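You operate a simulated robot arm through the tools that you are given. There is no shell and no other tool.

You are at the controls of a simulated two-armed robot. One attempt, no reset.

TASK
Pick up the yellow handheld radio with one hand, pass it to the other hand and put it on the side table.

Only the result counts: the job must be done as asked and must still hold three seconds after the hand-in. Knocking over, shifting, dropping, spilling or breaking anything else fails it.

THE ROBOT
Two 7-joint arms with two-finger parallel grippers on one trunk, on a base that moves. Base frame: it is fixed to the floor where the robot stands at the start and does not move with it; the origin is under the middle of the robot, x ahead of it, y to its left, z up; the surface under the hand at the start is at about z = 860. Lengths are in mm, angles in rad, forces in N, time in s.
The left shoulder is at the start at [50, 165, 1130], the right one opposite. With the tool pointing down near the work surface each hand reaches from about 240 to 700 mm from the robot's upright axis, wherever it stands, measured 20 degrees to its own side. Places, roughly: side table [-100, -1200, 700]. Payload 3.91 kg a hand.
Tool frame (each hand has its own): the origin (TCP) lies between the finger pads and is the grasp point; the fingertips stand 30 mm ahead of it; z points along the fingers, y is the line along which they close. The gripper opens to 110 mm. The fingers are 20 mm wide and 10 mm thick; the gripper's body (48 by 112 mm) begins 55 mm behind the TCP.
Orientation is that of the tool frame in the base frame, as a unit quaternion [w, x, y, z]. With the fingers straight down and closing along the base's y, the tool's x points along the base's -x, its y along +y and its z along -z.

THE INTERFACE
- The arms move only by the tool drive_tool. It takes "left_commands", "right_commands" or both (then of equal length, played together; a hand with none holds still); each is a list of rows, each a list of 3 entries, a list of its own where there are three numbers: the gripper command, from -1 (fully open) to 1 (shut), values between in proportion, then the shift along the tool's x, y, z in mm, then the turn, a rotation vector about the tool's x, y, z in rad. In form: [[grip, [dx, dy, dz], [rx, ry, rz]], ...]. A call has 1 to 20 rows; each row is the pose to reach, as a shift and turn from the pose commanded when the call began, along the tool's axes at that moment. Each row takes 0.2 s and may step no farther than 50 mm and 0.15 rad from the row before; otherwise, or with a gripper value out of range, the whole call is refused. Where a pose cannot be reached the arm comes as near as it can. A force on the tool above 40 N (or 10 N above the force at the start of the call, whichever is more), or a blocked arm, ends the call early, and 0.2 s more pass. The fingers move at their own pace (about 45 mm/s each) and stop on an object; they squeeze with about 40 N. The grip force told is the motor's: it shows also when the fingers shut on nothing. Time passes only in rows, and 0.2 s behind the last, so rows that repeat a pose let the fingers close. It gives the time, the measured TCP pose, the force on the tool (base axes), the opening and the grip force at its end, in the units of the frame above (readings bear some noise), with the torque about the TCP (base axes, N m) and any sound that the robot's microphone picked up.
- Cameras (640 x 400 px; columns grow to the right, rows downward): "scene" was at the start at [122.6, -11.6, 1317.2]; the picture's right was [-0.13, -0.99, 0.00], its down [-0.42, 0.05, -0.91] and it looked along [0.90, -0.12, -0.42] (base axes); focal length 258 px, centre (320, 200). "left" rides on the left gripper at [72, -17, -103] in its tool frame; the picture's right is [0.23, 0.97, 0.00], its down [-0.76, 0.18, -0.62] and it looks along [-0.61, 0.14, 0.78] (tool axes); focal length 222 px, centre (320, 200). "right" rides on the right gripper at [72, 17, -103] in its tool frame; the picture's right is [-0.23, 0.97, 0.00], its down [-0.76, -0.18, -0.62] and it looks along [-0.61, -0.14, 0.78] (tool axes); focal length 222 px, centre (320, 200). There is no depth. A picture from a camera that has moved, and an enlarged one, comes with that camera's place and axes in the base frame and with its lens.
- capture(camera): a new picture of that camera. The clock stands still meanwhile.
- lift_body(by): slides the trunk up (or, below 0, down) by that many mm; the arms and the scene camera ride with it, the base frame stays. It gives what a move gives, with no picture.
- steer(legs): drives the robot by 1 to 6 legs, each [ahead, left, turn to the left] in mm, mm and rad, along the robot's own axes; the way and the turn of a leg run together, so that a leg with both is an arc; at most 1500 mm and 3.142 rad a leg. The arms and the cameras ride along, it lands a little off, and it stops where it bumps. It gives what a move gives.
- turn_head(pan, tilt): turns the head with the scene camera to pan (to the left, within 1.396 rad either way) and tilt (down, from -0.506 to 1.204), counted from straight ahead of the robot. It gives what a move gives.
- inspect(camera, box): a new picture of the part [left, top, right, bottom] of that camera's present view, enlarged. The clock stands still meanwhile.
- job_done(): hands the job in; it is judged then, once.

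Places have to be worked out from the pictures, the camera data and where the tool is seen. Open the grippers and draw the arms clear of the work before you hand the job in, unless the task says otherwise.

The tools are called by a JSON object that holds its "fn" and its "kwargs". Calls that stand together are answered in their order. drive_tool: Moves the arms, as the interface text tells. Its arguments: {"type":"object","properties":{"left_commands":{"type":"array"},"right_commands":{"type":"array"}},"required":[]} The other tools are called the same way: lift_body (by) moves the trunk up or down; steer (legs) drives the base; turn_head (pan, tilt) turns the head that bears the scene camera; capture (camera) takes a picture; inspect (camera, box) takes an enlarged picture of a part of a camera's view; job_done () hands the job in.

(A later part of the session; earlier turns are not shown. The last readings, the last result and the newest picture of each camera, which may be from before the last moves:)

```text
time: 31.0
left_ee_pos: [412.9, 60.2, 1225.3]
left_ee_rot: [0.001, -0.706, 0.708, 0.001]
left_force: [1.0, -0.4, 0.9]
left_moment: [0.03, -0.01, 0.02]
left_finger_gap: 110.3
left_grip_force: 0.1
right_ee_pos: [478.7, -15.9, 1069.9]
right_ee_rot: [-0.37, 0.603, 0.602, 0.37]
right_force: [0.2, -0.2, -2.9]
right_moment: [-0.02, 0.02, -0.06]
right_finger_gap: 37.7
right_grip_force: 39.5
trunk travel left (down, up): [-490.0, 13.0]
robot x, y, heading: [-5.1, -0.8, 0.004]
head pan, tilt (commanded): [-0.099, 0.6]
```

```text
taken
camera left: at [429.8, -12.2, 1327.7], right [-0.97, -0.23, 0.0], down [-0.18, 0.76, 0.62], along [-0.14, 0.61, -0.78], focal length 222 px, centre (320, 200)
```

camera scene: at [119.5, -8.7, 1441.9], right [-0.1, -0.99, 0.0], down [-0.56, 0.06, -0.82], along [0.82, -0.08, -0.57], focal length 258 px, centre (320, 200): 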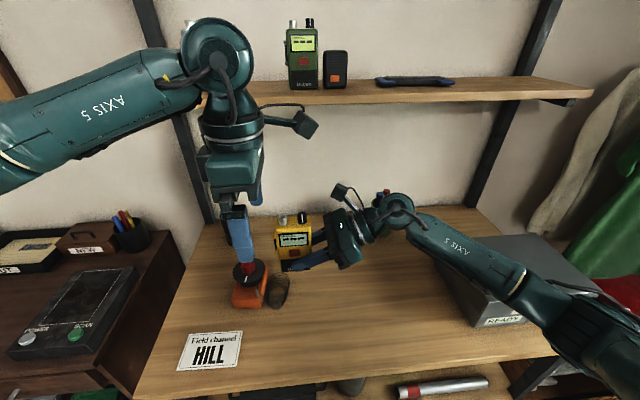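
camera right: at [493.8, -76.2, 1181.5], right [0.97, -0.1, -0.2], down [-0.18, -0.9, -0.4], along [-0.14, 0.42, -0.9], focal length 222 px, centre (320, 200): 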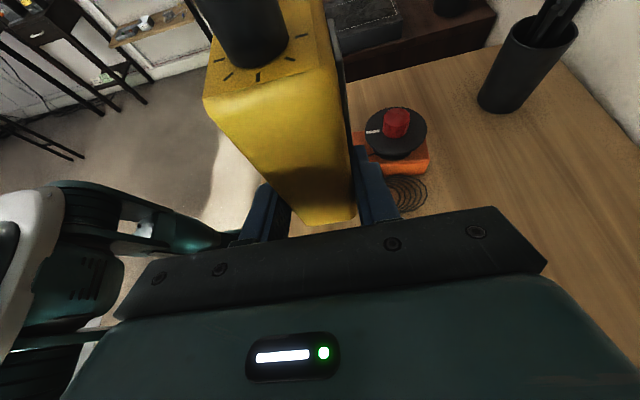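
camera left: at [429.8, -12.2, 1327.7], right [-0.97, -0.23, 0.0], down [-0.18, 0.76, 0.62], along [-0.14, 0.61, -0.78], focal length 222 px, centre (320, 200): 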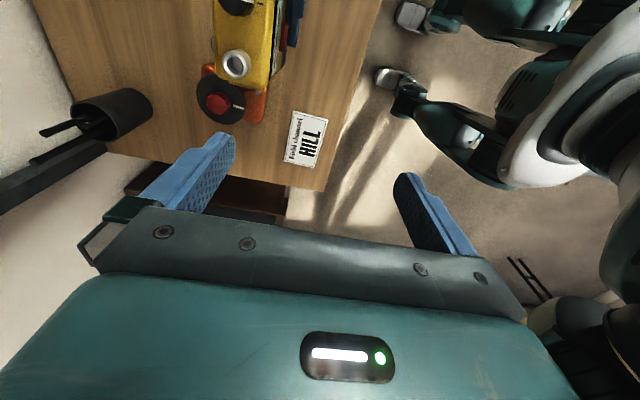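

The radio is now at about (479, +1.5) with its bottom at z≈1036 and top ≈1147. I'll bring the left hand over it with a slight 0.3 rad tilt, so its camera stays clear of the right hand's, to a pre-grasp 80 mm back along its fingers.

{"fn": "drive_tool", "kwargs": {"left_commands": [[-1, [8, -17, 2], [0, 0.1, 0]], [-1, [16, -34, 5], [0, 0.2, 0]], [-1, [24, -51, 10], [0, 0.3, 0]], [-1, [32.4, -68.5, 15], [0, 0.3, 0]], [-1, [32.4, -68.5, 15], [0, 0.3, 0]]]}}

{"fn": "capture", "kwargs": {"camera": "scene"}}

{"fn": "capture", "kwargs": {"camera": "left"}}

{"fn": "capture", "kwargs": {"camera": "right"}}

```text
time: 32.2
left_ee_pos: [482.1, 29.0, 1209.3]
left_ee_rot: [0.106, 0.699, -0.699, 0.106]
left_force: [0.1, -0.3, 0.6]
left_moment: [0.01, 0.02, -0.02]
left_finger_gap: 109.7
left_grip_force: 0.2
right_ee_pos: [480.2, -16.0, 1069.7]
right_ee_rot: [-0.369, 0.603, 0.603, 0.37]
right_force: [0.4, 0.1, -2.3]
right_moment: [-0.08, -0.02, -0.02]
right_finger_gap: 37.7
right_grip_force: 39.9
trunk travel left (down, up): [-490.0, 13.0]
robot x, y, heading: [-0.1, -0.8, 0.0]
head pan, tilt (commanded): [-0.099, 0.6]
```

```text
taken
camera scene: at [119.2, -8.0, 1442.0], right [-0.1, -1.0, 0.0], down [-0.56, 0.06, -0.83], along [0.82, -0.08, -0.56], focal length 258 px, centre (320, 200)
```

scene: 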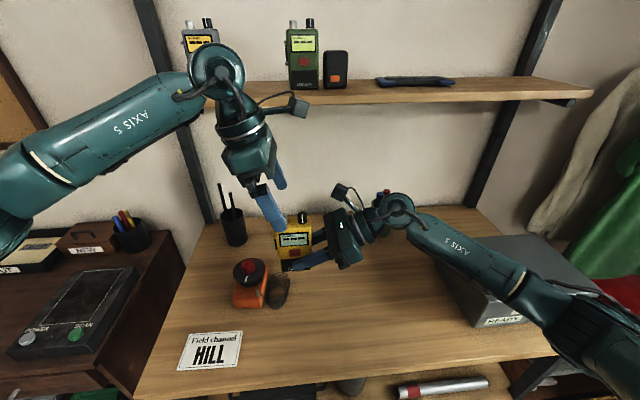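

```text
taken
camera left: at [499.3, -9.6, 1329.1], right [-0.97, -0.22, 0.07], down [-0.18, 0.91, 0.37], along [-0.14, 0.35, -0.93], focal length 222 px, centre (320, 200)
```

left: 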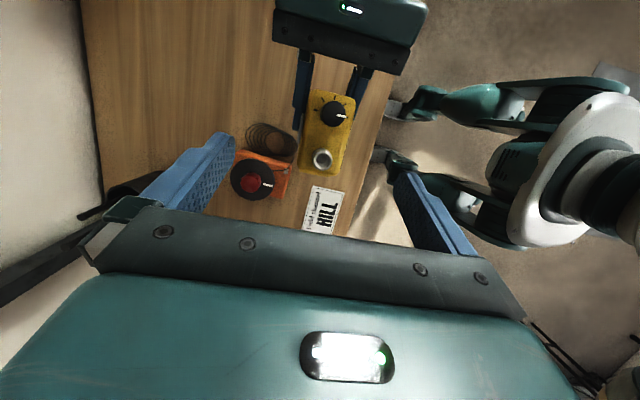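

```text
taken
camera right: at [493.8, -76.1, 1181.7], right [0.97, -0.1, -0.2], down [-0.18, -0.9, -0.4], along [-0.14, 0.42, -0.9], focal length 222 px, centre (320, 200)
```

right: 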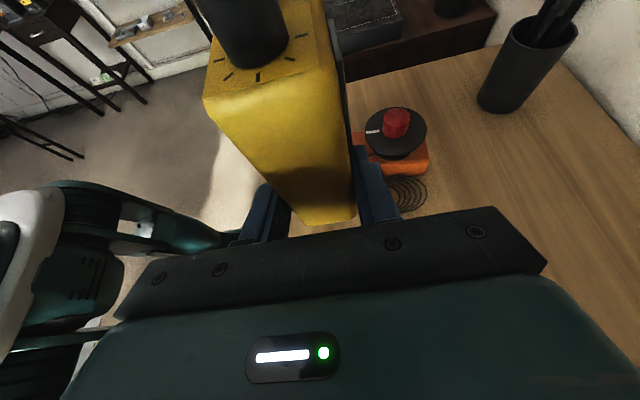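

The left camera shows the radio centred between the open left fingers, with the right hand on the far side. I'll zoom in to verify alignment before descending.

{"fn": "inspect", "kwargs": {"camera": "left", "box": [240, 60, 420, 200]}}

{"fn": "inspect", "kwargs": {"camera": "scene", "box": [210, 120, 400, 290]}}

```text
2.86 times, centred on (330, 130) of left
camera zoom: at [499.3, -9.6, 1329.1], right [-0.97, -0.22, 0.07], down [-0.18, 0.91, 0.37], along [-0.14, 0.35, -0.93], focal length 635 px, centre (291, 400)
```

zoom: 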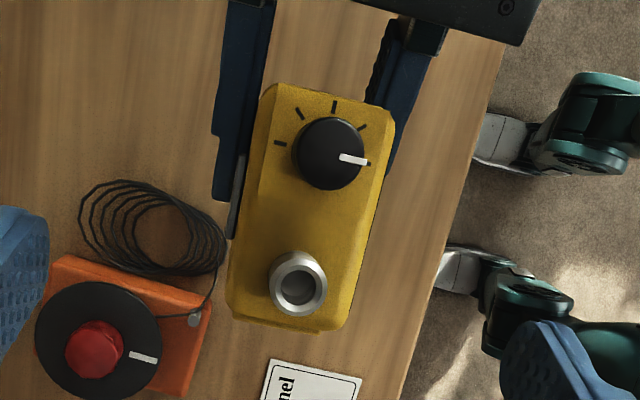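

```text
2.35 times, centred on (305, 205) of scene
camera zoom: at [119.2, -8.0, 1442.0], right [-0.1, -1.0, 0.0], down [-0.56, 0.06, -0.83], along [0.82, -0.08, -0.56], focal length 606 px, centre (355, 188)
```

zoom: 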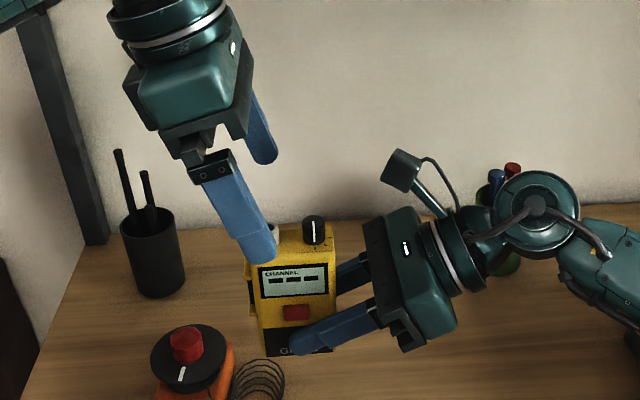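

Measured from the left camera, the radio's centre is (479, 3) and it isn't yawed, so the left fingers are well aligned. I'll descend 80 mm along the left finger axis with the fingers still open.

{"fn": "drive_tool", "kwargs": {"left_commands": [[-1, [0, 0, 16], [0, 0, 0]], [-1, [0, 0, 32], [0, 0, 0]], [-1, [0, 0, 48], [0, 0, 0]], [-1, [0, 0, 64], [0, 0, 0]], [-1, [0, 0, 80], [0, 0, 0]], [-1, [0, 0, 80], [0, 0, 0]]]}}

{"fn": "inspect", "kwargs": {"camera": "scene", "box": [210, 120, 400, 290]}}

{"fn": "capture", "kwargs": {"camera": "left"}}

{"fn": "capture", "kwargs": {"camera": "right"}}

```text
time: 33.6
left_ee_pos: [481.8, 2.8, 1131.1]
left_ee_rot: [0.106, 0.699, -0.699, 0.105]
left_force: [0.4, 0.8, -0.2]
left_moment: [-0.01, 0.0, 0.03]
left_finger_gap: 109.8
left_grip_force: 0.0
right_ee_pos: [477.4, -17.2, 1071.0]
right_ee_rot: [-0.369, 0.603, 0.603, 0.369]
right_force: [1.0, -0.3, -1.9]
right_moment: [-0.07, -0.03, -0.01]
right_finger_gap: 37.7
right_grip_force: 39.7
trunk travel left (down, up): [-490.0, 13.0]
robot x, y, heading: [-1.1, 2.6, 0.001]
head pan, tilt (commanded): [-0.099, 0.6]
```

```text
2.35 times, centred on (305, 205) of scene
camera zoom: at [119.3, -8.3, 1442.0], right [-0.1, -1.0, 0.0], down [-0.56, 0.06, -0.82], along [0.82, -0.08, -0.57], focal length 606 px, centre (355, 188)
```

zoom: 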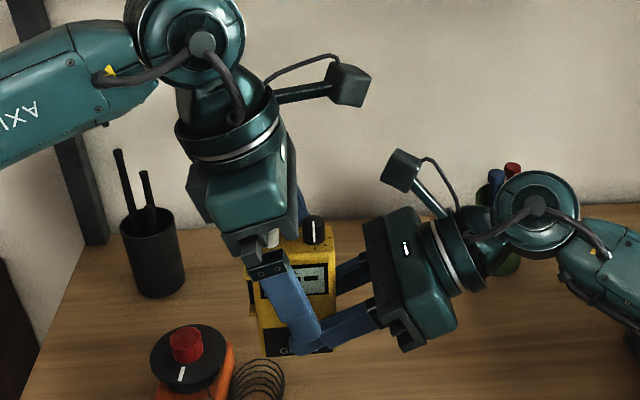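

```text
taken
camera left: at [499.8, -35.5, 1252.0], right [-0.97, -0.22, 0.07], down [-0.18, 0.91, 0.37], along [-0.14, 0.35, -0.93], focal length 222 px, centre (320, 200)
```

left: 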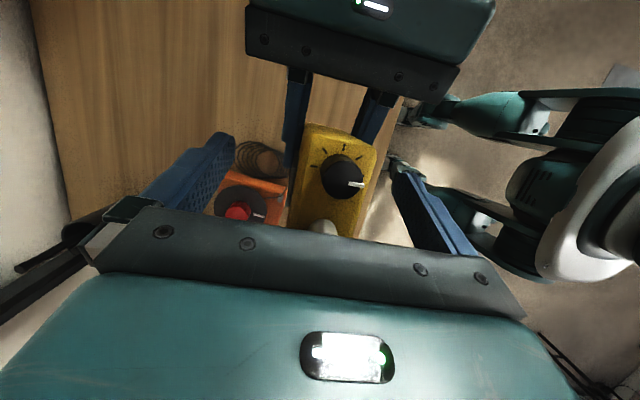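

```text
taken
camera right: at [493.9, -76.3, 1181.6], right [0.97, -0.1, -0.2], down [-0.18, -0.9, -0.4], along [-0.14, 0.42, -0.9], focal length 222 px, centre (320, 200)
```

right: 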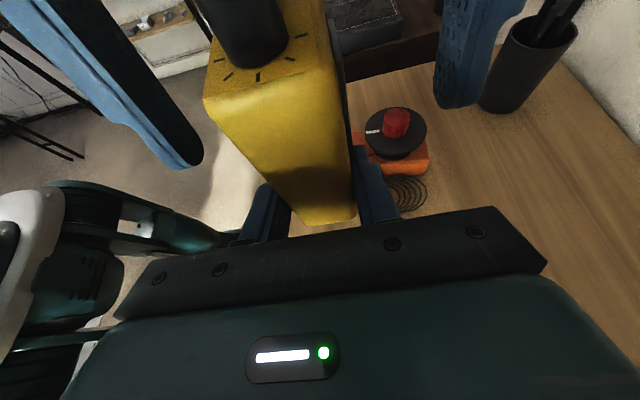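

The left fingers straddle the radio's upper half with no contact. I'll close the left gripper while the right keeps holding.

{"fn": "drive_tool", "kwargs": {"left_commands": [[-0.6, [0, 0, 0], [0, 0, 0]], [-0.2, [0, 0, 0], [0, 0, 0]], [0.1, [0, 0, 0], [0, 0, 0]], [0.15, [0, 0, 0], [0, 0, 0]], [0.15, [0, 0, 0], [0, 0, 0]]]}}

{"fn": "inspect", "kwargs": {"camera": "right", "box": [120, 0, 520, 250]}}

{"fn": "inspect", "kwargs": {"camera": "left", "box": [200, 60, 460, 240]}}

```text
time: 34.8
left_ee_pos: [481.5, 2.1, 1131.5]
left_ee_rot: [0.105, 0.7, -0.699, 0.106]
left_force: [-0.7, -0.4, 0.4]
left_moment: [0.01, 0.01, 0.03]
left_finger_gap: 46.7
left_grip_force: 0.0
right_ee_pos: [477.6, -16.3, 1070.9]
right_ee_rot: [-0.369, 0.603, 0.603, 0.369]
right_force: [0.2, 0.8, -2.9]
right_moment: [-0.06, 0.02, -0.03]
right_finger_gap: 37.5
right_grip_force: 39.8
trunk travel left (down, up): [-490.0, 13.0]
robot x, y, heading: [-0.3, -1.7, -0.003]
head pan, tilt (commanded): [-0.099, 0.6]
```

```text
1.60 times, centred on (320, 125) of right
camera zoom: at [494.0, -76.3, 1181.6], right [0.97, -0.1, -0.2], down [-0.18, -0.9, -0.4], along [-0.14, 0.42, -0.9], focal length 355 px, centre (320, 320)
```

zoom: 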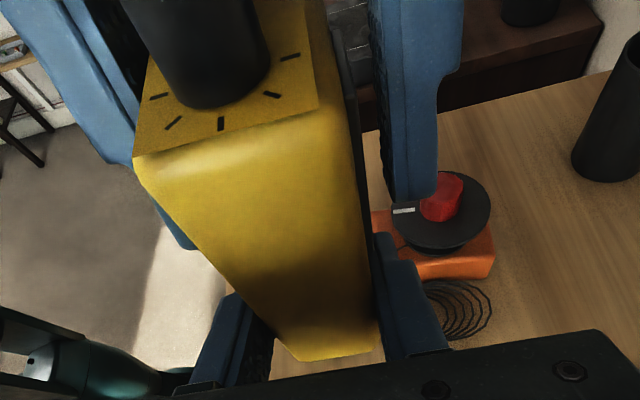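

```text
2.22 times, centred on (330, 150) of left
camera zoom: at [499.8, -35.6, 1252.2], right [-0.97, -0.22, 0.07], down [-0.18, 0.91, 0.37], along [-0.14, 0.35, -0.93], focal length 494 px, centre (298, 311)
```

zoom: 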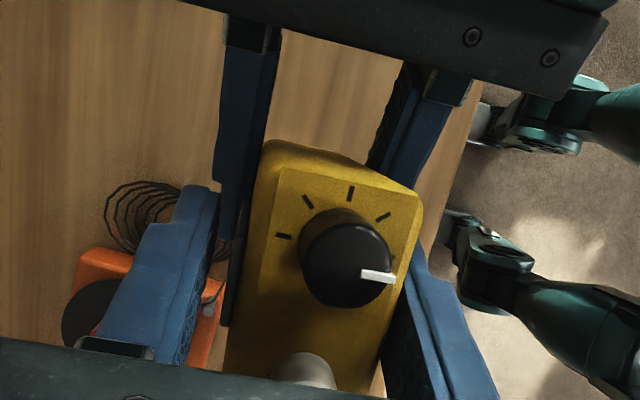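

The front left finger nearly touches while the back one still has several mm of gap, so I'll shift the left hand 3 mm toward the robot (tool +y) and then close fully.

{"fn": "drive_tool", "kwargs": {"left_commands": [[0.15, [0, 3, 0], [0, 0, 0]], [0.3, [0, 3, 0], [0, 0, 0]], [0.5, [0, 3, 0], [0, 0, 0]], [1, [0, 3, 0], [0, 0, 0]], [1, [0, 3, 0], [0, 0, 0]], [1, [0, 3, 0], [0, 0, 0]]]}}

{"fn": "inspect", "kwargs": {"camera": "left", "box": [200, 60, 460, 240]}}

{"fn": "inspect", "kwargs": {"camera": "right", "box": [120, 0, 520, 250]}}

```text
time: 36.2
left_ee_pos: [477.7, 2.0, 1132.6]
left_ee_rot: [0.105, 0.7, -0.699, 0.106]
left_force: [11.1, -1.0, -0.1]
left_moment: [0.15, -0.3, 0.06]
left_finger_gap: 40.7
left_grip_force: 40.0
right_ee_pos: [476.9, -15.9, 1070.2]
right_ee_rot: [-0.37, 0.603, 0.603, 0.369]
right_force: [-11.1, 0.8, -1.5]
right_moment: [-0.15, -0.37, 0.19]
right_finger_gap: 37.6
right_grip_force: 39.9
trunk travel left (down, up): [-490.0, 13.0]
robot x, y, heading: [-2.9, -3.2, 0.002]
head pan, tilt (commanded): [-0.099, 0.6]
```

```text
2.22 times, centred on (330, 150) of left
camera zoom: at [496.5, -35.0, 1252.6], right [-0.97, -0.22, 0.07], down [-0.18, 0.91, 0.37], along [-0.14, 0.35, -0.93], focal length 494 px, centre (298, 311)
```

zoom: 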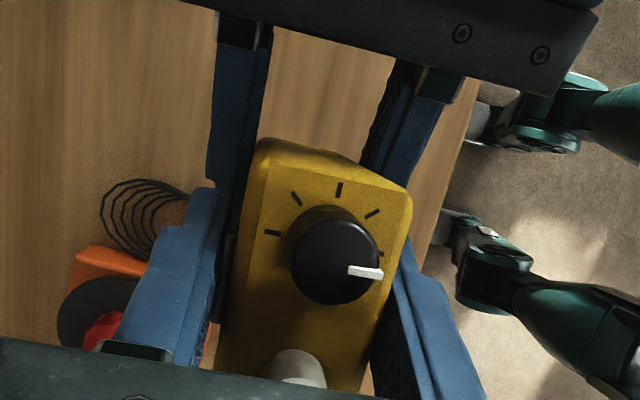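

```text
1.60 times, centred on (320, 125) of right
camera zoom: at [493.5, -75.9, 1181.6], right [0.97, -0.1, -0.2], down [-0.18, -0.9, -0.4], along [-0.14, 0.42, -0.9], focal length 355 px, centre (320, 320)
```

zoom: 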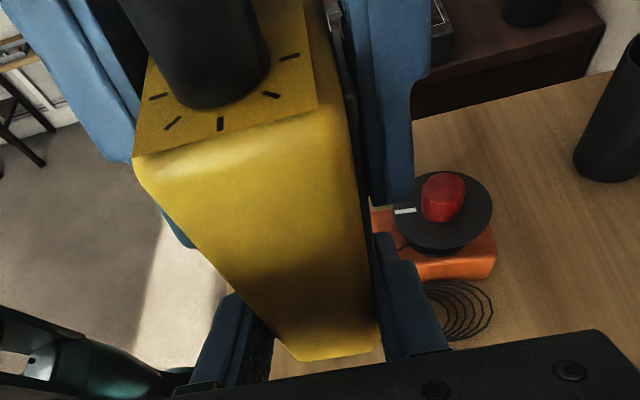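

Both hands now grip the radio (left 40.7 mm, 40 N), with an 11 N mutual strain along x. I'll relieve it by easing the left hand 1.5 mm toward +x before releasing the right.

{"fn": "drive_tool", "kwargs": {"left_commands": [[1, [0, -0.7, 0], [0, 0, 0]], [1, [0, -1.5, 0], [0, 0, 0]], [1, [0, -1.5, 0], [0, 0, 0]]]}}

```text
time: 37.0
left_ee_pos: [479.6, 3.0, 1132.8]
left_ee_rot: [-0.106, -0.699, 0.699, -0.106]
left_force: [8.5, -3.3, -0.7]
left_moment: [0.39, -0.68, 0.07]
left_finger_gap: 40.7
left_grip_force: 39.4
right_ee_pos: [478.5, -17.5, 1070.9]
right_ee_rot: [-0.369, 0.603, 0.602, 0.37]
right_force: [-8.1, 3.9, -0.2]
right_moment: [-0.62, 0.17, 0.15]
right_finger_gap: 37.6
right_grip_force: 40.0
trunk travel left (down, up): [-490.0, 13.0]
robot x, y, heading: [3.9, -3.6, 0.001]
head pan, tilt (commanded): [-0.099, 0.6]
```

The strain is down to about 8 N, small enough. I'll open the right gripper while the left holds, and check the radio stays with the left hand.

{"fn": "drive_tool", "kwargs": {"left_commands": [[1, [0, 0, 0], [0, 0, 0]], [1, [0, 0, 0], [0, 0, 0]], [1, [0, 0, 0], [0, 0, 0]], [1, [0, 0, 0], [0, 0, 0]], [1, [0, 0, 0], [0, 0, 0]]], "right_commands": [[0.2, [0, 0, 0], [0, 0, 0]], [0, [0, 0, 0], [0, 0, 0]], [-0.4, [0, 0, 0], [0, 0, 0]], [-0.7, [0, 0, 0], [0, 0, 0]], [-0.7, [0, 0, 0], [0, 0, 0]]]}}

{"fn": "inspect", "kwargs": {"camera": "scene", "box": [210, 120, 400, 290]}}

{"fn": "capture", "kwargs": {"camera": "right"}}

```text
time: 38.2
left_ee_pos: [479.9, 3.7, 1132.1]
left_ee_rot: [-0.106, -0.699, 0.699, -0.105]
left_force: [-0.6, -0.1, 0.2]
left_moment: [-0.01, 0.0, 0.02]
left_finger_gap: 40.7
left_grip_force: 39.6
right_ee_pos: [477.3, -18.2, 1071.6]
right_ee_rot: [-0.37, 0.603, 0.603, 0.369]
right_force: [0.1, -0.2, -0.7]
right_moment: [-0.01, 0.02, 0.0]
right_finger_gap: 93.3
right_grip_force: 0.0
trunk travel left (down, up): [-490.0, 13.0]
robot x, y, heading: [0.3, -0.1, 0.001]
head pan, tilt (commanded): [-0.099, 0.6]
```

```text
2.35 times, centred on (305, 205) of scene
camera zoom: at [119.4, -8.4, 1441.9], right [-0.1, -1.0, 0.0], down [-0.56, 0.06, -0.82], along [0.82, -0.08, -0.57], focal length 606 px, centre (355, 188)
```

zoom: 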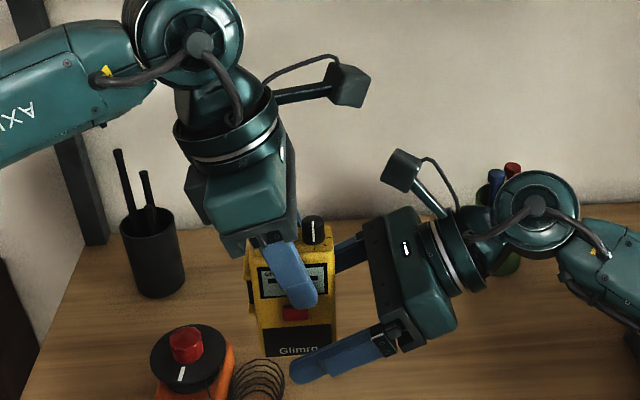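

```text
taken
camera right: at [493.9, -76.3, 1181.6], right [0.97, -0.1, -0.2], down [-0.18, -0.9, -0.4], along [-0.14, 0.42, -0.9], focal length 222 px, centre (320, 200)
```

right: 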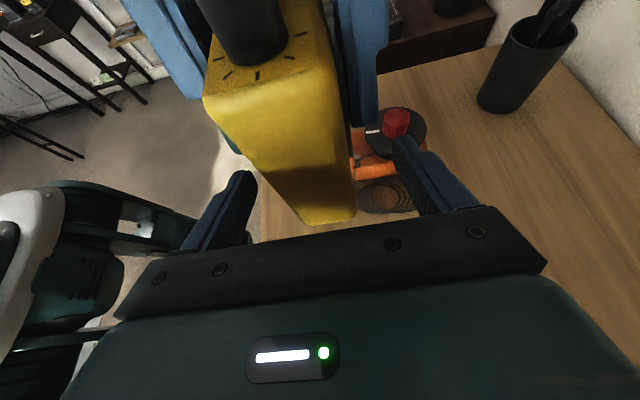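

The right gripper is open and the radio stays with the left hand. I'll retreat the right hand along its finger axis and recheck the left hand's load.

{"fn": "drive_tool", "kwargs": {"left_commands": [[1, [0, 0, 0], [0, 0, 0]], [1, [0, 0, 0], [0, 0, 0]], [1, [0, 0, 0], [0, 0, 0]], [1, [0, 0, 0], [0, 0, 0]], [1, [0, 0, 0], [0, 0, 0]], [1, [0, 0, 0], [0, 0, 0]]], "right_commands": [[-0.7, [0, 0, -20], [0, 0, 0]], [-0.7, [0, 0, -45], [0, 0, 0]], [-0.7, [0, 0, -75], [0, 0, 0]], [-0.7, [0, 0, -105], [0, 0, 0]], [-0.7, [0, 0, -140], [0, 0, 0]], [-0.7, [0, 0, -140], [0, 0, 0]]]}}

{"fn": "capture", "kwargs": {"camera": "scene"}}

{"fn": "capture", "kwargs": {"camera": "left"}}

{"fn": "capture", "kwargs": {"camera": "right"}}

```text
time: 39.6
left_ee_pos: [480.5, 4.2, 1132.4]
left_ee_rot: [0.105, 0.7, -0.699, 0.106]
left_force: [0.0, -0.5, 0.0]
left_moment: [-0.01, 0.02, 0.02]
left_finger_gap: 40.6
left_grip_force: 39.8
right_ee_pos: [477.2, -139.5, 1133.3]
right_ee_rot: [-0.37, 0.603, 0.603, 0.37]
right_force: [-0.2, -0.6, -0.3]
right_moment: [-0.02, -0.01, 0.06]
right_finger_gap: 93.5
right_grip_force: 0.0
trunk travel left (down, up): [-490.0, 13.0]
robot x, y, heading: [1.8, -1.8, 0.003]
head pan, tilt (commanded): [-0.099, 0.6]
```

```text
taken
camera scene: at [119.6, -8.1, 1441.9], right [-0.1, -1.0, 0.0], down [-0.56, 0.06, -0.82], along [0.82, -0.08, -0.57], focal length 258 px, centre (320, 200)
```

scene: 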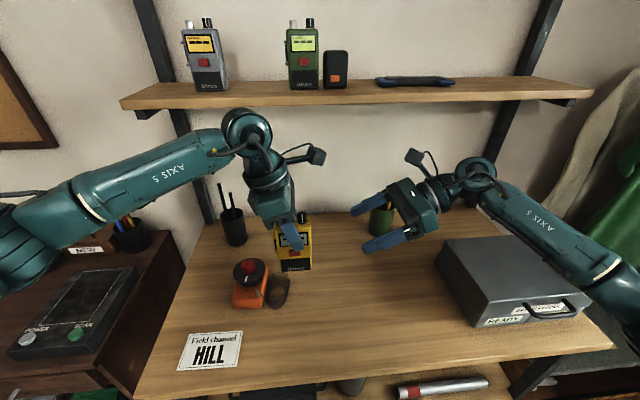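

```text
taken
camera left: at [497.4, -34.7, 1252.6], right [-0.97, -0.22, 0.07], down [-0.18, 0.91, 0.37], along [-0.14, 0.35, -0.93], focal length 222 px, centre (320, 200)
```

left: 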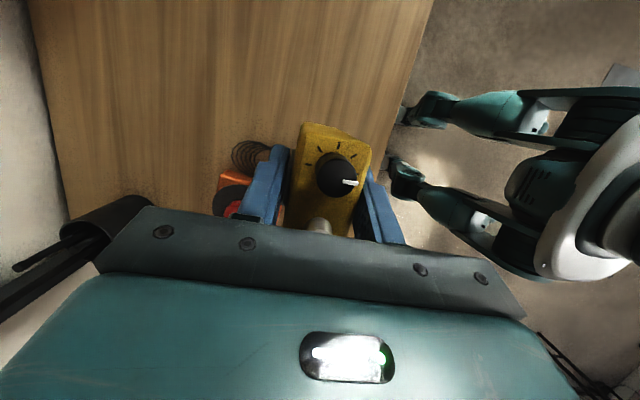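

```text
taken
camera right: at [493.6, -199.4, 1244.3], right [0.97, -0.1, -0.2], down [-0.18, -0.9, -0.4], along [-0.14, 0.42, -0.9], focal length 222 px, centre (320, 200)
```

right: 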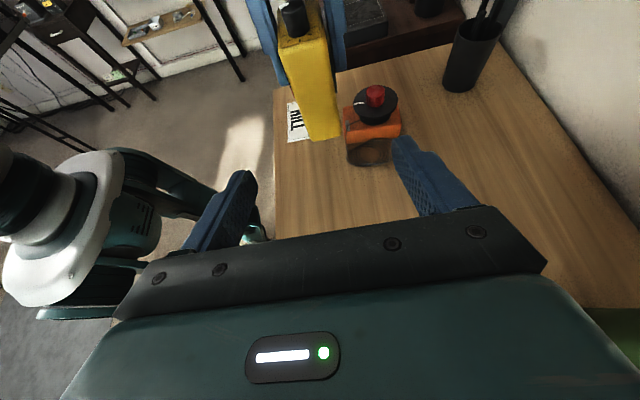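

The left hand now holds the radio alone at (480, 4, 1132), tilted only in the hand while the radio stays upright. Next I'll stow the right arm: move it right and up, then undo its tilt.

{"fn": "drive_tool", "kwargs": {"right_commands": [[-0.7, [8, -11, -36], [0, 0, 0]], [-0.7, [16, -23, -72], [0, 0, 0]], [-0.7, [24, -34, -107], [0, 0, 0]], [-0.7, [32, -45, -143], [0, 0, 0]], [-0.7, [40.3, -57, -178.7], [0, 0, 0]], [-0.7, [40.3, -57, -178.7], [0, -0.14, 0]], [-0.7, [40.3, -57, -178.7], [0, -0.28, 0]], [-0.7, [40.3, -57, -178.7], [0, -0.42, 0]], [-0.7, [40.3, -57, -178.7], [0, -0.56, 0]], [-0.7, [40.3, -57, -178.7], [0, -0.7, 0]], [-0.7, [40.3, -57, -178.7], [0, -0.84, 0]], [-0.7, [40.3, -57, -178.7], [0, -0.98, 0]], [-0.7, [40.3, -57, -178.7], [0, -1.1, 0]], [-0.7, [40.3, -57, -178.7], [0, -1.1, 0]]]}}

{"fn": "capture", "kwargs": {"camera": "scene"}}

```text
time: 42.6
left_ee_pos: [479.4, 3.0, 1132.3]
left_ee_rot: [0.106, 0.7, -0.699, 0.106]
left_force: [-0.3, -0.6, -0.1]
left_moment: [-0.02, -0.01, 0.02]
left_finger_gap: 40.9
left_grip_force: 39.7
right_ee_pos: [422.7, -283.6, 1251.3]
right_ee_rot: [0.001, 0.707, 0.707, -0.001]
right_force: [-0.6, 0.0, -0.1]
right_moment: [0.01, 0.04, -0.02]
right_finger_gap: 93.5
right_grip_force: 0.1
trunk travel left (down, up): [-490.0, 13.0]
robot x, y, heading: [-1.1, -1.3, 0.001]
head pan, tilt (commanded): [-0.099, 0.6]
```

```text
taken
camera scene: at [119.5, -8.7, 1441.9], right [-0.1, -0.99, 0.0], down [-0.56, 0.06, -0.82], along [0.82, -0.08, -0.57], focal length 258 px, centre (320, 200)
```

scene: 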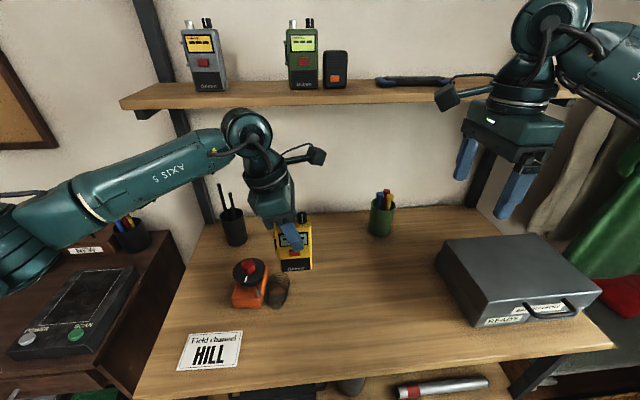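

The right hand is upright again and clear. I'll yaw it back to its default orientation and draw it nearer to the body so it's compact for driving.

{"fn": "drive_tool", "kwargs": {"right_commands": [[-0.7, [0, 0, 0], [0, 0, -0.14]], [-0.7, [0, 0, 0], [0, 0, -0.28]], [-0.7, [0, 0, 0], [0, 0, -0.42]], [-0.7, [0, 0, 0], [0, 0, -0.56]], [-0.7, [0, 0, 0], [0, 0, -0.7]], [-0.7, [0, 0, 0], [0, 0, -0.84]], [-0.7, [0, 0, 0], [0, 0, -0.98]], [-0.7, [0, 0, 0], [0, 0, -1.12]], [-0.7, [0, 0, 0], [0, 0, -1.26]], [-0.7, [0, 0, 0], [0, 0, -1.4]], [-0.7, [0, -20, 0], [0, 0, -1.5]], [-0.7, [5, -45, 0], [0, 0, -1.571]], [-0.7, [10, -70, 0], [0, 0, -1.571]], [-0.7, [10, -70, 0], [0, 0, -1.571]]]}}

{"fn": "turn_head", "kwargs": {"pan": -1.39, "tilt": 0.7}}

{"fn": "capture", "kwargs": {"camera": "scene"}}

```text
time: 45.6
left_ee_pos: [479.5, 2.4, 1132.7]
left_ee_rot: [-0.106, -0.699, 0.7, -0.106]
left_force: [-0.3, -0.4, 0.8]
left_moment: [-0.02, 0.02, -0.02]
left_finger_gap: 40.7
left_grip_force: 40.2
right_ee_pos: [351.0, -272.1, 1248.8]
right_ee_rot: [0.0, -0.002, 1.0, -0.001]
right_force: [0.0, 0.2, 0.3]
right_moment: [0.01, 0.05, -0.01]
right_finger_gap: 93.5
right_grip_force: 0.1
trunk travel left (down, up): [-490.0, 13.0]
robot x, y, heading: [-0.4, -0.3, -0.0]
head pan, tilt (commanded): [-0.099, 0.6]
```

```text
time: 47.0
left_ee_pos: [479.9, 2.5, 1132.7]
left_ee_rot: [0.106, 0.699, -0.699, 0.106]
left_force: [0.2, -0.9, 0.4]
left_moment: [-0.02, -0.01, -0.02]
left_finger_gap: 40.8
left_grip_force: 39.8
right_ee_pos: [350.9, -273.1, 1250.4]
right_ee_rot: [0.0, 0.0, 1.0, 0.0]
right_force: [-0.7, -0.4, -0.1]
right_moment: [-0.02, 0.02, 0.03]
right_finger_gap: 93.5
right_grip_force: 0.1
trunk travel left (down, up): [-490.0, 13.0]
robot x, y, heading: [-1.9, -1.0, -0.001]
head pan, tilt (commanded): [-1.389, 0.7]
```

```text
taken
camera scene: at [46.9, -83.1, 1433.3], right [-0.98, -0.18, 0.0], down [-0.12, 0.63, -0.76], along [0.14, -0.75, -0.64], focal length 258 px, centre (320, 200)
```

scene: 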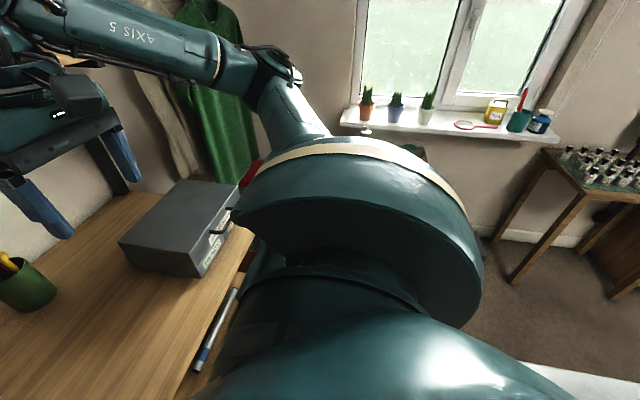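

The right arm is stowed. Before driving I'll look to the left and rear, to see whether there is free floor to back up into.

{"fn": "turn_head", "kwargs": {"pan": 1.39, "tilt": 0.6}}

{"fn": "capture", "kwargs": {"camera": "scene"}}

{"fn": "capture", "kwargs": {"camera": "left"}}

{"fn": "capture", "kwargs": {"camera": "right"}}

```text
time: 49.5
left_ee_pos: [479.4, 3.0, 1132.5]
left_ee_rot: [-0.106, -0.698, 0.7, -0.105]
left_force: [-0.4, -0.3, -0.8]
left_moment: [0.01, -0.03, 0.02]
left_finger_gap: 40.7
left_grip_force: 39.9
right_ee_pos: [352.1, -272.7, 1249.9]
right_ee_rot: [0.0, 0.0, 1.0, 0.0]
right_force: [0.2, -0.7, -0.3]
right_moment: [0.0, 0.01, -0.02]
right_finger_gap: 93.5
right_grip_force: 0.1
trunk travel left (down, up): [-490.0, 13.0]
robot x, y, heading: [0.4, 1.8, -0.0]
head pan, tilt (commanded): [1.389, 0.6]
```

```text
taken
camera scene: at [47.5, 87.3, 1442.0], right [0.98, -0.18, 0.0], down [-0.1, -0.56, -0.83], along [0.15, 0.81, -0.56], focal length 258 px, centre (320, 200)
```

scene: 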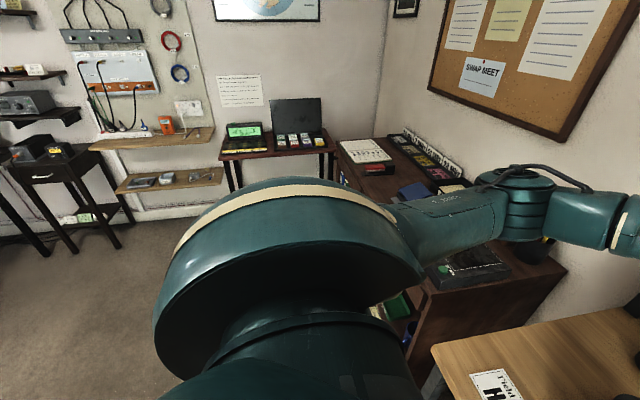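

```text
taken
camera left: at [497.2, -35.0, 1252.7], right [-0.97, -0.22, 0.07], down [-0.18, 0.91, 0.37], along [-0.14, 0.35, -0.93], focal length 222 px, centre (320, 200)
```

left: 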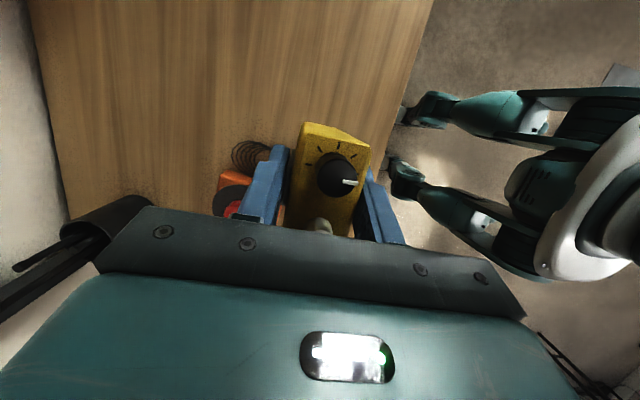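

```text
taken
camera right: at [277.8, -256.1, 1353.3], right [0.23, 0.97, 0.0], down [0.76, -0.18, 0.62], along [0.61, -0.14, -0.78], focal length 222 px, centre (320, 200)
```

right: 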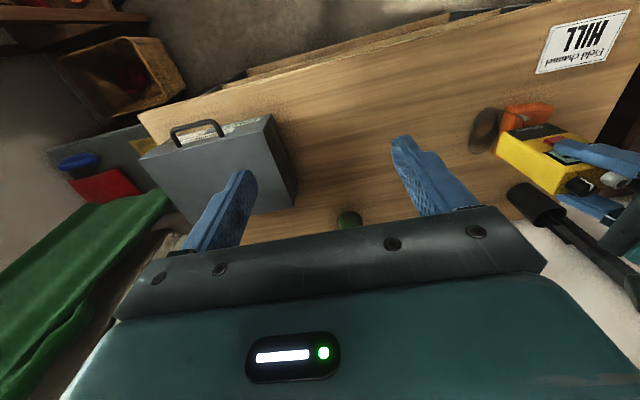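

The floor around and behind looks clear. I'll back away 150 mm from the bench, then turn right by 90° in place to face the side table.

{"fn": "turn_head", "kwargs": {"pan": 0, "tilt": 0.6}}

{"fn": "steer", "kwargs": {"legs": [[-150, 0, 0]]}}

{"fn": "steer", "kwargs": {"legs": [[0, 0, -0.8]]}}

{"fn": "capture", "kwargs": {"camera": "scene"}}

```text
time: 51.0
left_ee_pos: [480.0, 2.8, 1134.0]
left_ee_rot: [-0.105, -0.699, 0.699, -0.106]
left_force: [0.7, 0.1, 1.3]
left_moment: [0.02, 0.0, -0.03]
left_finger_gap: 40.8
left_grip_force: 40.1
right_ee_pos: [350.4, -272.2, 1250.7]
right_ee_rot: [-0.001, 0.0, 1.0, 0.0]
right_force: [0.4, 0.3, -0.6]
right_moment: [-0.02, 0.0, 0.01]
right_finger_gap: 93.4
right_grip_force: 0.0
trunk travel left (down, up): [-490.0, 13.0]
robot x, y, heading: [-3.3, 1.8, 0.001]
head pan, tilt (commanded): [0.0, 0.6]
```

```text
time: 52.4
left_ee_pos: [330.0, 5.3, 1133.5]
left_ee_rot: [0.106, 0.701, -0.698, 0.106]
left_force: [-0.9, -0.3, -0.5]
left_moment: [-0.01, -0.03, 0.0]
left_finger_gap: 40.9
left_grip_force: 40.4
right_ee_pos: [202.9, -270.8, 1250.7]
right_ee_rot: [0.0, -0.003, 1.0, 0.0]
right_force: [0.6, 0.1, -0.1]
right_moment: [0.01, -0.02, -0.01]
right_finger_gap: 93.3
right_grip_force: 0.1
trunk travel left (down, up): [-490.0, 13.0]
robot x, y, heading: [-149.9, 2.8, 0.008]
head pan, tilt (commanded): [0.0, 0.6]
```

```text
time: 54.9
left_ee_pos: [188.0, -340.3, 1132.9]
left_ee_rot: [-0.138, -0.373, 0.916, -0.056]
left_force: [-0.7, -0.4, 0.1]
left_moment: [0.01, -0.01, -0.03]
left_finger_gap: 40.5
left_grip_force: 40.2
right_ee_pos: [-98.5, -442.8, 1250.4]
right_ee_rot: [0.0, 0.389, 0.921, 0.001]
right_force: [1.1, -0.3, -0.3]
right_moment: [-0.01, 0.01, 0.01]
right_finger_gap: 93.5
right_grip_force: 0.0
trunk travel left (down, up): [-490.0, 13.0]
robot x, y, heading: [-146.2, -0.7, -0.799]
head pan, tilt (commanded): [0.0, 0.6]
```

```text
taken
camera scene: at [-64.5, -84.4, 1442.0], right [-0.72, -0.7, 0.0], down [-0.39, 0.4, -0.82], along [0.58, -0.59, -0.57], focal length 258 px, centre (320, 200)
```

scene: 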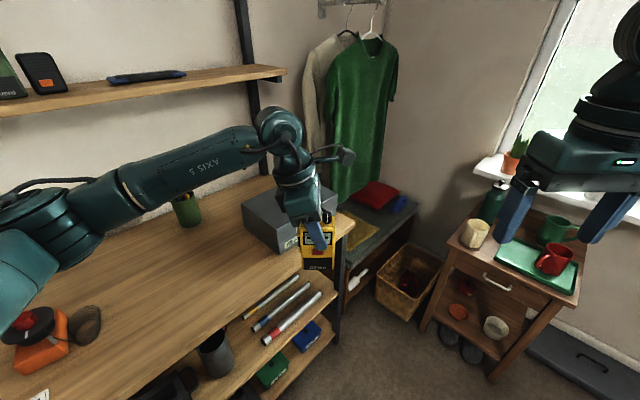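

The turn is clean and the side table, with the crate on the floor to its left, is visible. I'll finish the turn to heading −π/2.

{"fn": "steer", "kwargs": {"legs": [[0, 0, -0.772]]}}

{"fn": "capture", "kwargs": {"camera": "scene"}}

```text
time: 57.3
left_ee_pos: [-146.3, -479.4, 1132.2]
left_ee_rot: [-0.149, 0.0, 0.989, -0.001]
left_force: [-0.4, -0.4, 0.3]
left_moment: [-0.01, 0.0, -0.02]
left_finger_gap: 40.7
left_grip_force: 39.8
right_ee_pos: [-421.5, -351.7, 1249.9]
right_ee_rot: [0.0, 0.708, 0.706, 0.0]
right_force: [-0.4, 0.4, -0.1]
right_moment: [0.01, -0.02, 0.0]
right_finger_gap: 93.3
right_grip_force: 0.1
trunk travel left (down, up): [-490.0, 13.0]
robot x, y, heading: [-146.9, -2.1, -1.57]
head pan, tilt (commanded): [0.0, 0.6]
```

```text
taken
camera scene: at [-147.1, -117.8, 1442.0], right [-1.0, 0.0, 0.0], down [0.0, 0.57, -0.82], along [0.0, -0.82, -0.57], focal length 258 px, centre (320, 200)
```

scene: 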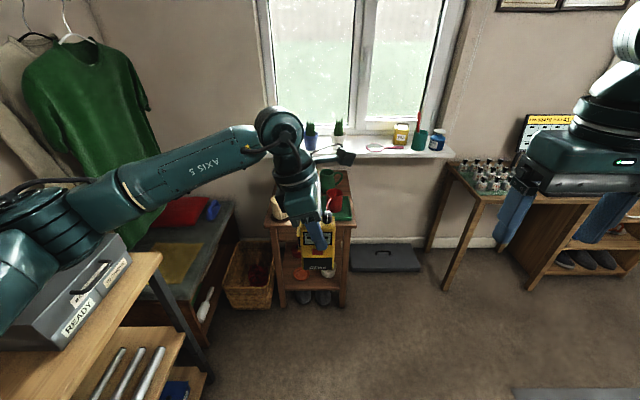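

Facing −Y at (−147, −2), the side table is ahead but hidden behind the hand. I'll drive 330 mm ahead and 87 mm left, with everything high above bench level, then look at the table from closer.

{"fn": "steer", "kwargs": {"legs": [[330, 87, 0]]}}

{"fn": "capture", "kwargs": {"camera": "scene"}}

{"fn": "capture", "kwargs": {"camera": "right"}}

```text
time: 59.5
left_ee_pos: [-59.1, -808.7, 1132.5]
left_ee_rot: [-0.149, 0.0, 0.989, 0.0]
left_force: [-0.6, -0.2, 0.1]
left_moment: [0.02, 0.02, 0.01]
left_finger_gap: 40.7
left_grip_force: 40.2
right_ee_pos: [-335.9, -679.4, 1249.6]
right_ee_rot: [0.0, 0.707, 0.707, 0.001]
right_force: [0.3, -0.2, 0.0]
right_moment: [0.01, 0.02, 0.03]
right_finger_gap: 93.2
right_grip_force: 0.0
trunk travel left (down, up): [-490.0, 13.0]
robot x, y, heading: [-60.2, -331.1, -1.57]
head pan, tilt (commanded): [0.0, 0.6]
```

```text
taken
camera scene: at [-60.0, -446.4, 1441.9], right [-1.0, 0.0, 0.0], down [0.0, 0.57, -0.82], along [0.0, -0.82, -0.57], focal length 258 px, centre (320, 200)
```

scene: 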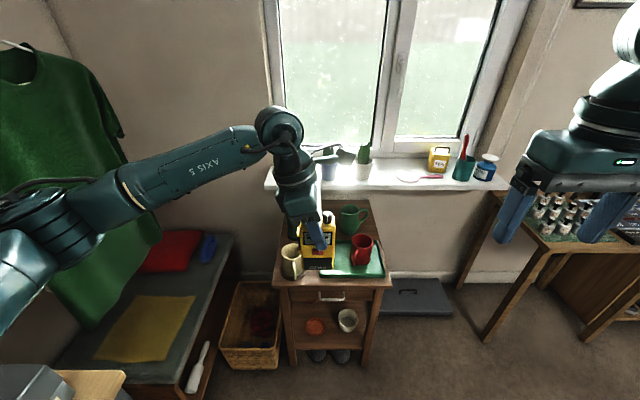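

```text
taken
camera right: at [-318.8, -607.8, 1353.2], right [0.97, -0.23, 0.0], down [-0.18, -0.76, 0.62], along [-0.14, -0.61, -0.78], focal length 222 px, centre (320, 200)
```

right: 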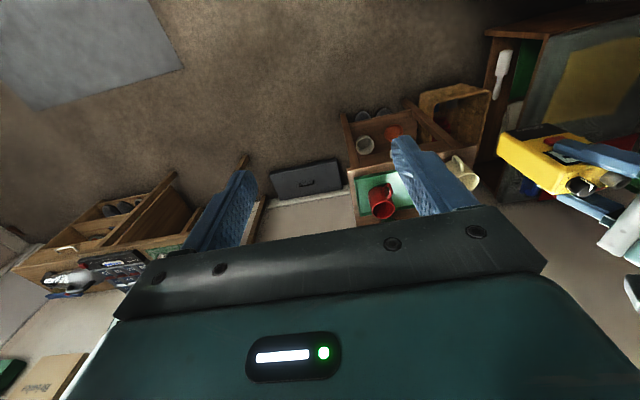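

The held radio hides the middle of the table. I'll shift the left hand 150 mm to the robot's left, in free air, for an unobstructed view of the table top.

{"fn": "drive_tool", "kwargs": {"left_commands": [[1, [-36, 0, -11], [0, 0, 0]], [1, [-72, 0, -22], [0, 0, 0]], [1, [-108, 0, -33], [0, 0, 0]], [1, [-143, 0, -44], [0, 0, 0]], [1, [-143, 0, -44], [0, 0, 0]]]}}

{"fn": "capture", "kwargs": {"camera": "scene"}}

{"fn": "inspect", "kwargs": {"camera": "scene", "box": [230, 180, 430, 305]}}

```text
time: 60.7
left_ee_pos: [91.4, -807.8, 1131.0]
left_ee_rot: [-0.149, 0.0, 0.989, 0.0]
left_force: [0.0, -0.5, 0.3]
left_moment: [0.01, -0.04, 0.01]
left_finger_gap: 40.8
left_grip_force: 39.7
right_ee_pos: [-335.7, -679.8, 1249.5]
right_ee_rot: [0.0, 0.707, 0.707, 0.0]
right_force: [-0.5, 0.4, -0.6]
right_moment: [0.04, 0.02, -0.01]
right_finger_gap: 93.5
right_grip_force: 0.1
trunk travel left (down, up): [-490.0, 13.0]
robot x, y, heading: [-66.4, -327.0, -1.566]
head pan, tilt (commanded): [0.0, 0.6]
```

```text
taken
camera scene: at [-60.7, -446.0, 1441.9], right [-1.0, 0.0, 0.0], down [0.0, 0.57, -0.82], along [0.0, -0.82, -0.57], focal length 258 px, centre (320, 200)
```

scene: 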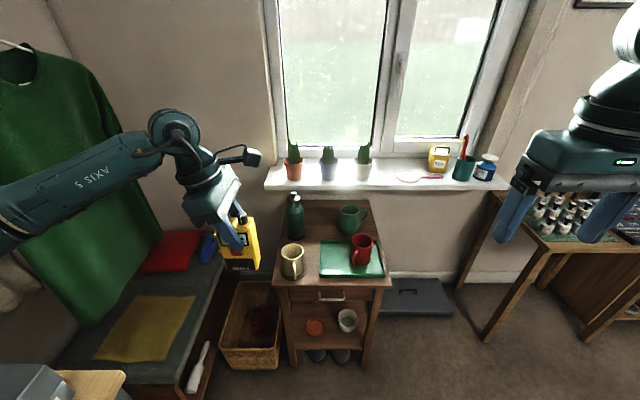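

```text
3.20 times, centred on (330, 242) of scene
camera zoom: at [-60.7, -446.0, 1441.9], right [-1.0, 0.0, 0.0], down [0.0, 0.57, -0.82], along [0.0, -0.82, -0.57], focal length 824 px, centre (288, 64)
```

zoom: 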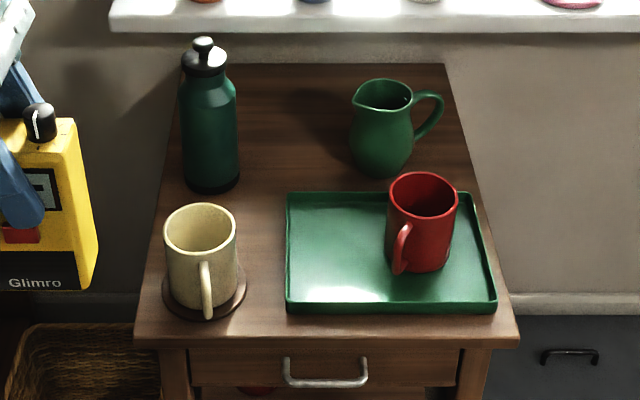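

From this view (z≈700) the table spans x −306…105, y from −1003. The coaster and mug are near (35, −1080), the bottle (43, −1270), the tray's left edge is at x≈−58 and the pitcher is near (−184, −1278). A free spot is about (−8, −1160), so I'll drive 311 mm ahead and 98 mm right, with the arms still high.

{"fn": "steer", "kwargs": {"legs": [[311, -98, 0]]}}

{"fn": "turn_head", "kwargs": {"pan": 0.15, "tilt": 0.95}}

{"fn": "capture", "kwargs": {"camera": "scene"}}

{"fn": "capture", "kwargs": {"camera": "left"}}

{"fn": "capture", "kwargs": {"camera": "right"}}

```text
time: 62.9
left_ee_pos: [-5.4, -1113.9, 1130.9]
left_ee_rot: [-0.15, 0.001, 0.989, 0.002]
left_force: [-0.6, -0.2, 0.8]
left_moment: [0.0, -0.01, 0.0]
left_finger_gap: 40.7
left_grip_force: 40.1
right_ee_pos: [-431.0, -986.7, 1251.4]
right_ee_rot: [0.0, 0.707, 0.707, 0.0]
right_force: [-0.2, -1.0, 0.7]
right_moment: [0.01, -0.01, 0.02]
right_finger_gap: 93.6
right_grip_force: 0.0
trunk travel left (down, up): [-490.0, 13.0]
robot x, y, heading: [-161.6, -636.5, -1.573]
head pan, tilt (commanded): [0.0, 0.6]
```

```text
time: 63.7
left_ee_pos: [-6.3, -1115.5, 1130.4]
left_ee_rot: [-0.149, 0.0, 0.989, 0.0]
left_force: [0.5, 0.4, -0.5]
left_moment: [-0.04, -0.01, -0.04]
left_finger_gap: 40.7
left_grip_force: 40.2
right_ee_pos: [-432.8, -986.1, 1249.8]
right_ee_rot: [0.0, 0.707, 0.707, 0.0]
right_force: [0.2, -0.3, 0.8]
right_moment: [0.02, 0.01, 0.01]
right_finger_gap: 93.5
right_grip_force: 0.0
trunk travel left (down, up): [-490.0, 13.0]
robot x, y, heading: [-160.0, -639.6, -1.571]
head pan, tilt (commanded): [0.15, 0.949]
```

```text
taken
camera scene: at [-145.9, -736.7, 1413.6], right [-0.99, -0.15, 0.0], down [-0.12, 0.8, -0.58], along [0.09, -0.58, -0.81], focal length 258 px, centre (320, 200)
```

scene: 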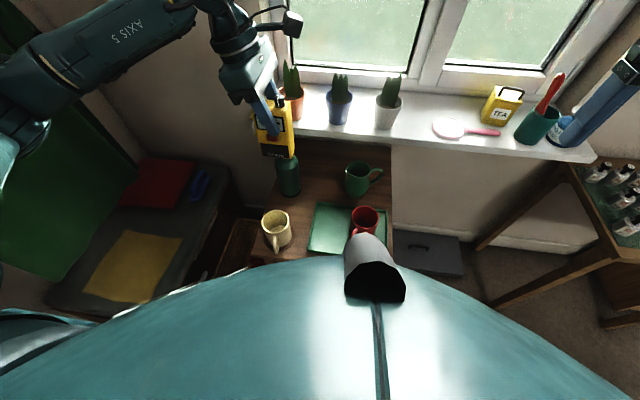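

```text
taken
camera left: at [-43.6, -1131.3, 1251.0], right [-0.22, 0.97, 0.07], down [0.91, 0.18, 0.37], along [0.35, 0.14, -0.93], focal length 222 px, centre (320, 200)
```

left: 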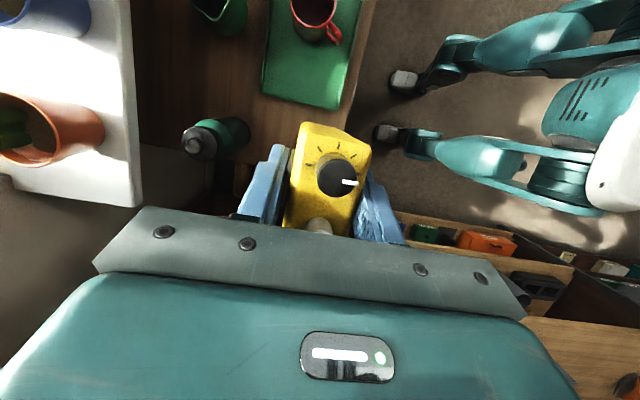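

```text
taken
camera right: at [-415.7, -914.3, 1353.4], right [0.97, -0.23, 0.0], down [-0.18, -0.76, 0.62], along [-0.14, -0.61, -0.78], focal length 222 px, centre (320, 200)
```

right: 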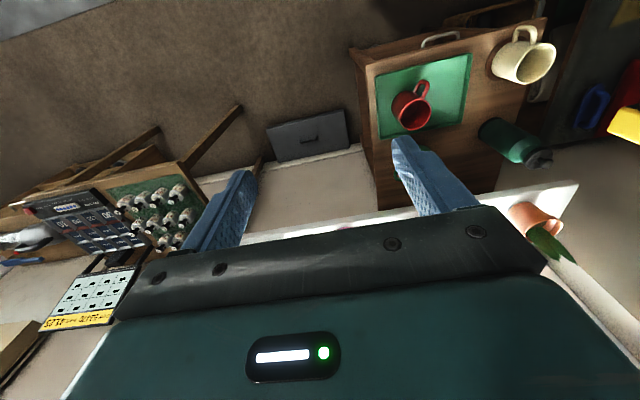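

The table and sill are well visible from the right wrist camera; the sill's front edge is near y≈−1390, beyond the target. I'll zoom in with that camera to refine the table height and object positions.

{"fn": "inspect", "kwargs": {"camera": "right", "box": [340, 10, 580, 200]}}

{"fn": "inspect", "kwargs": {"camera": "scene", "box": [220, 80, 420, 270]}}

{"fn": "inspect", "kwargs": {"camera": "left", "box": [120, 0, 400, 230]}}

```text
2.11 times, centred on (460, 105) of right
camera zoom: at [-415.7, -914.3, 1353.4], right [0.97, -0.23, 0.0], down [-0.18, -0.76, 0.62], along [-0.14, -0.61, -0.78], focal length 468 px, centre (25, 400)
```

zoom: 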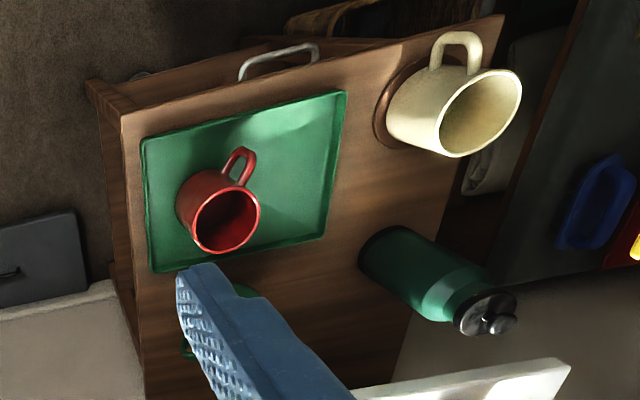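

```text
2.11 times, centred on (320, 175) of scene
camera zoom: at [-145.9, -736.7, 1413.6], right [-0.99, -0.15, 0.0], down [-0.12, 0.8, -0.58], along [0.09, -0.58, -0.81], focal length 542 px, centre (320, 253)
```

zoom: 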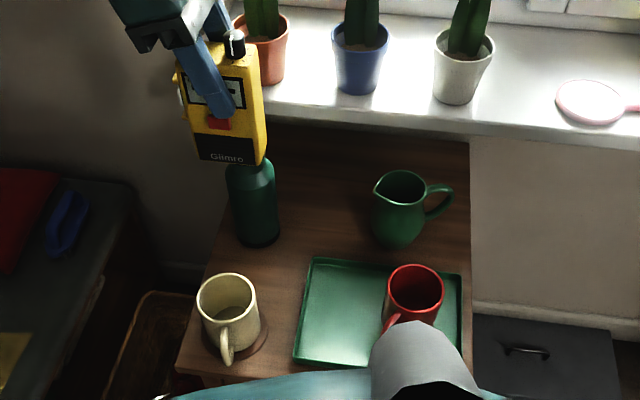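

```text
1.74 times, centred on (260, 115) of left
camera zoom: at [-43.6, -1131.3, 1251.0], right [-0.22, 0.97, 0.07], down [0.91, 0.18, 0.37], along [0.35, 0.14, -0.93], focal length 386 px, centre (424, 348)
```

zoom: 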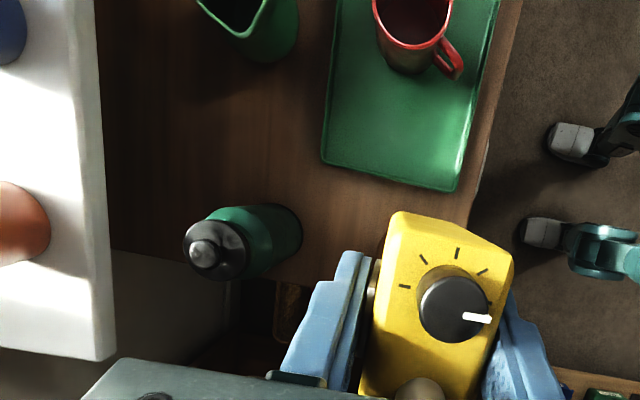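

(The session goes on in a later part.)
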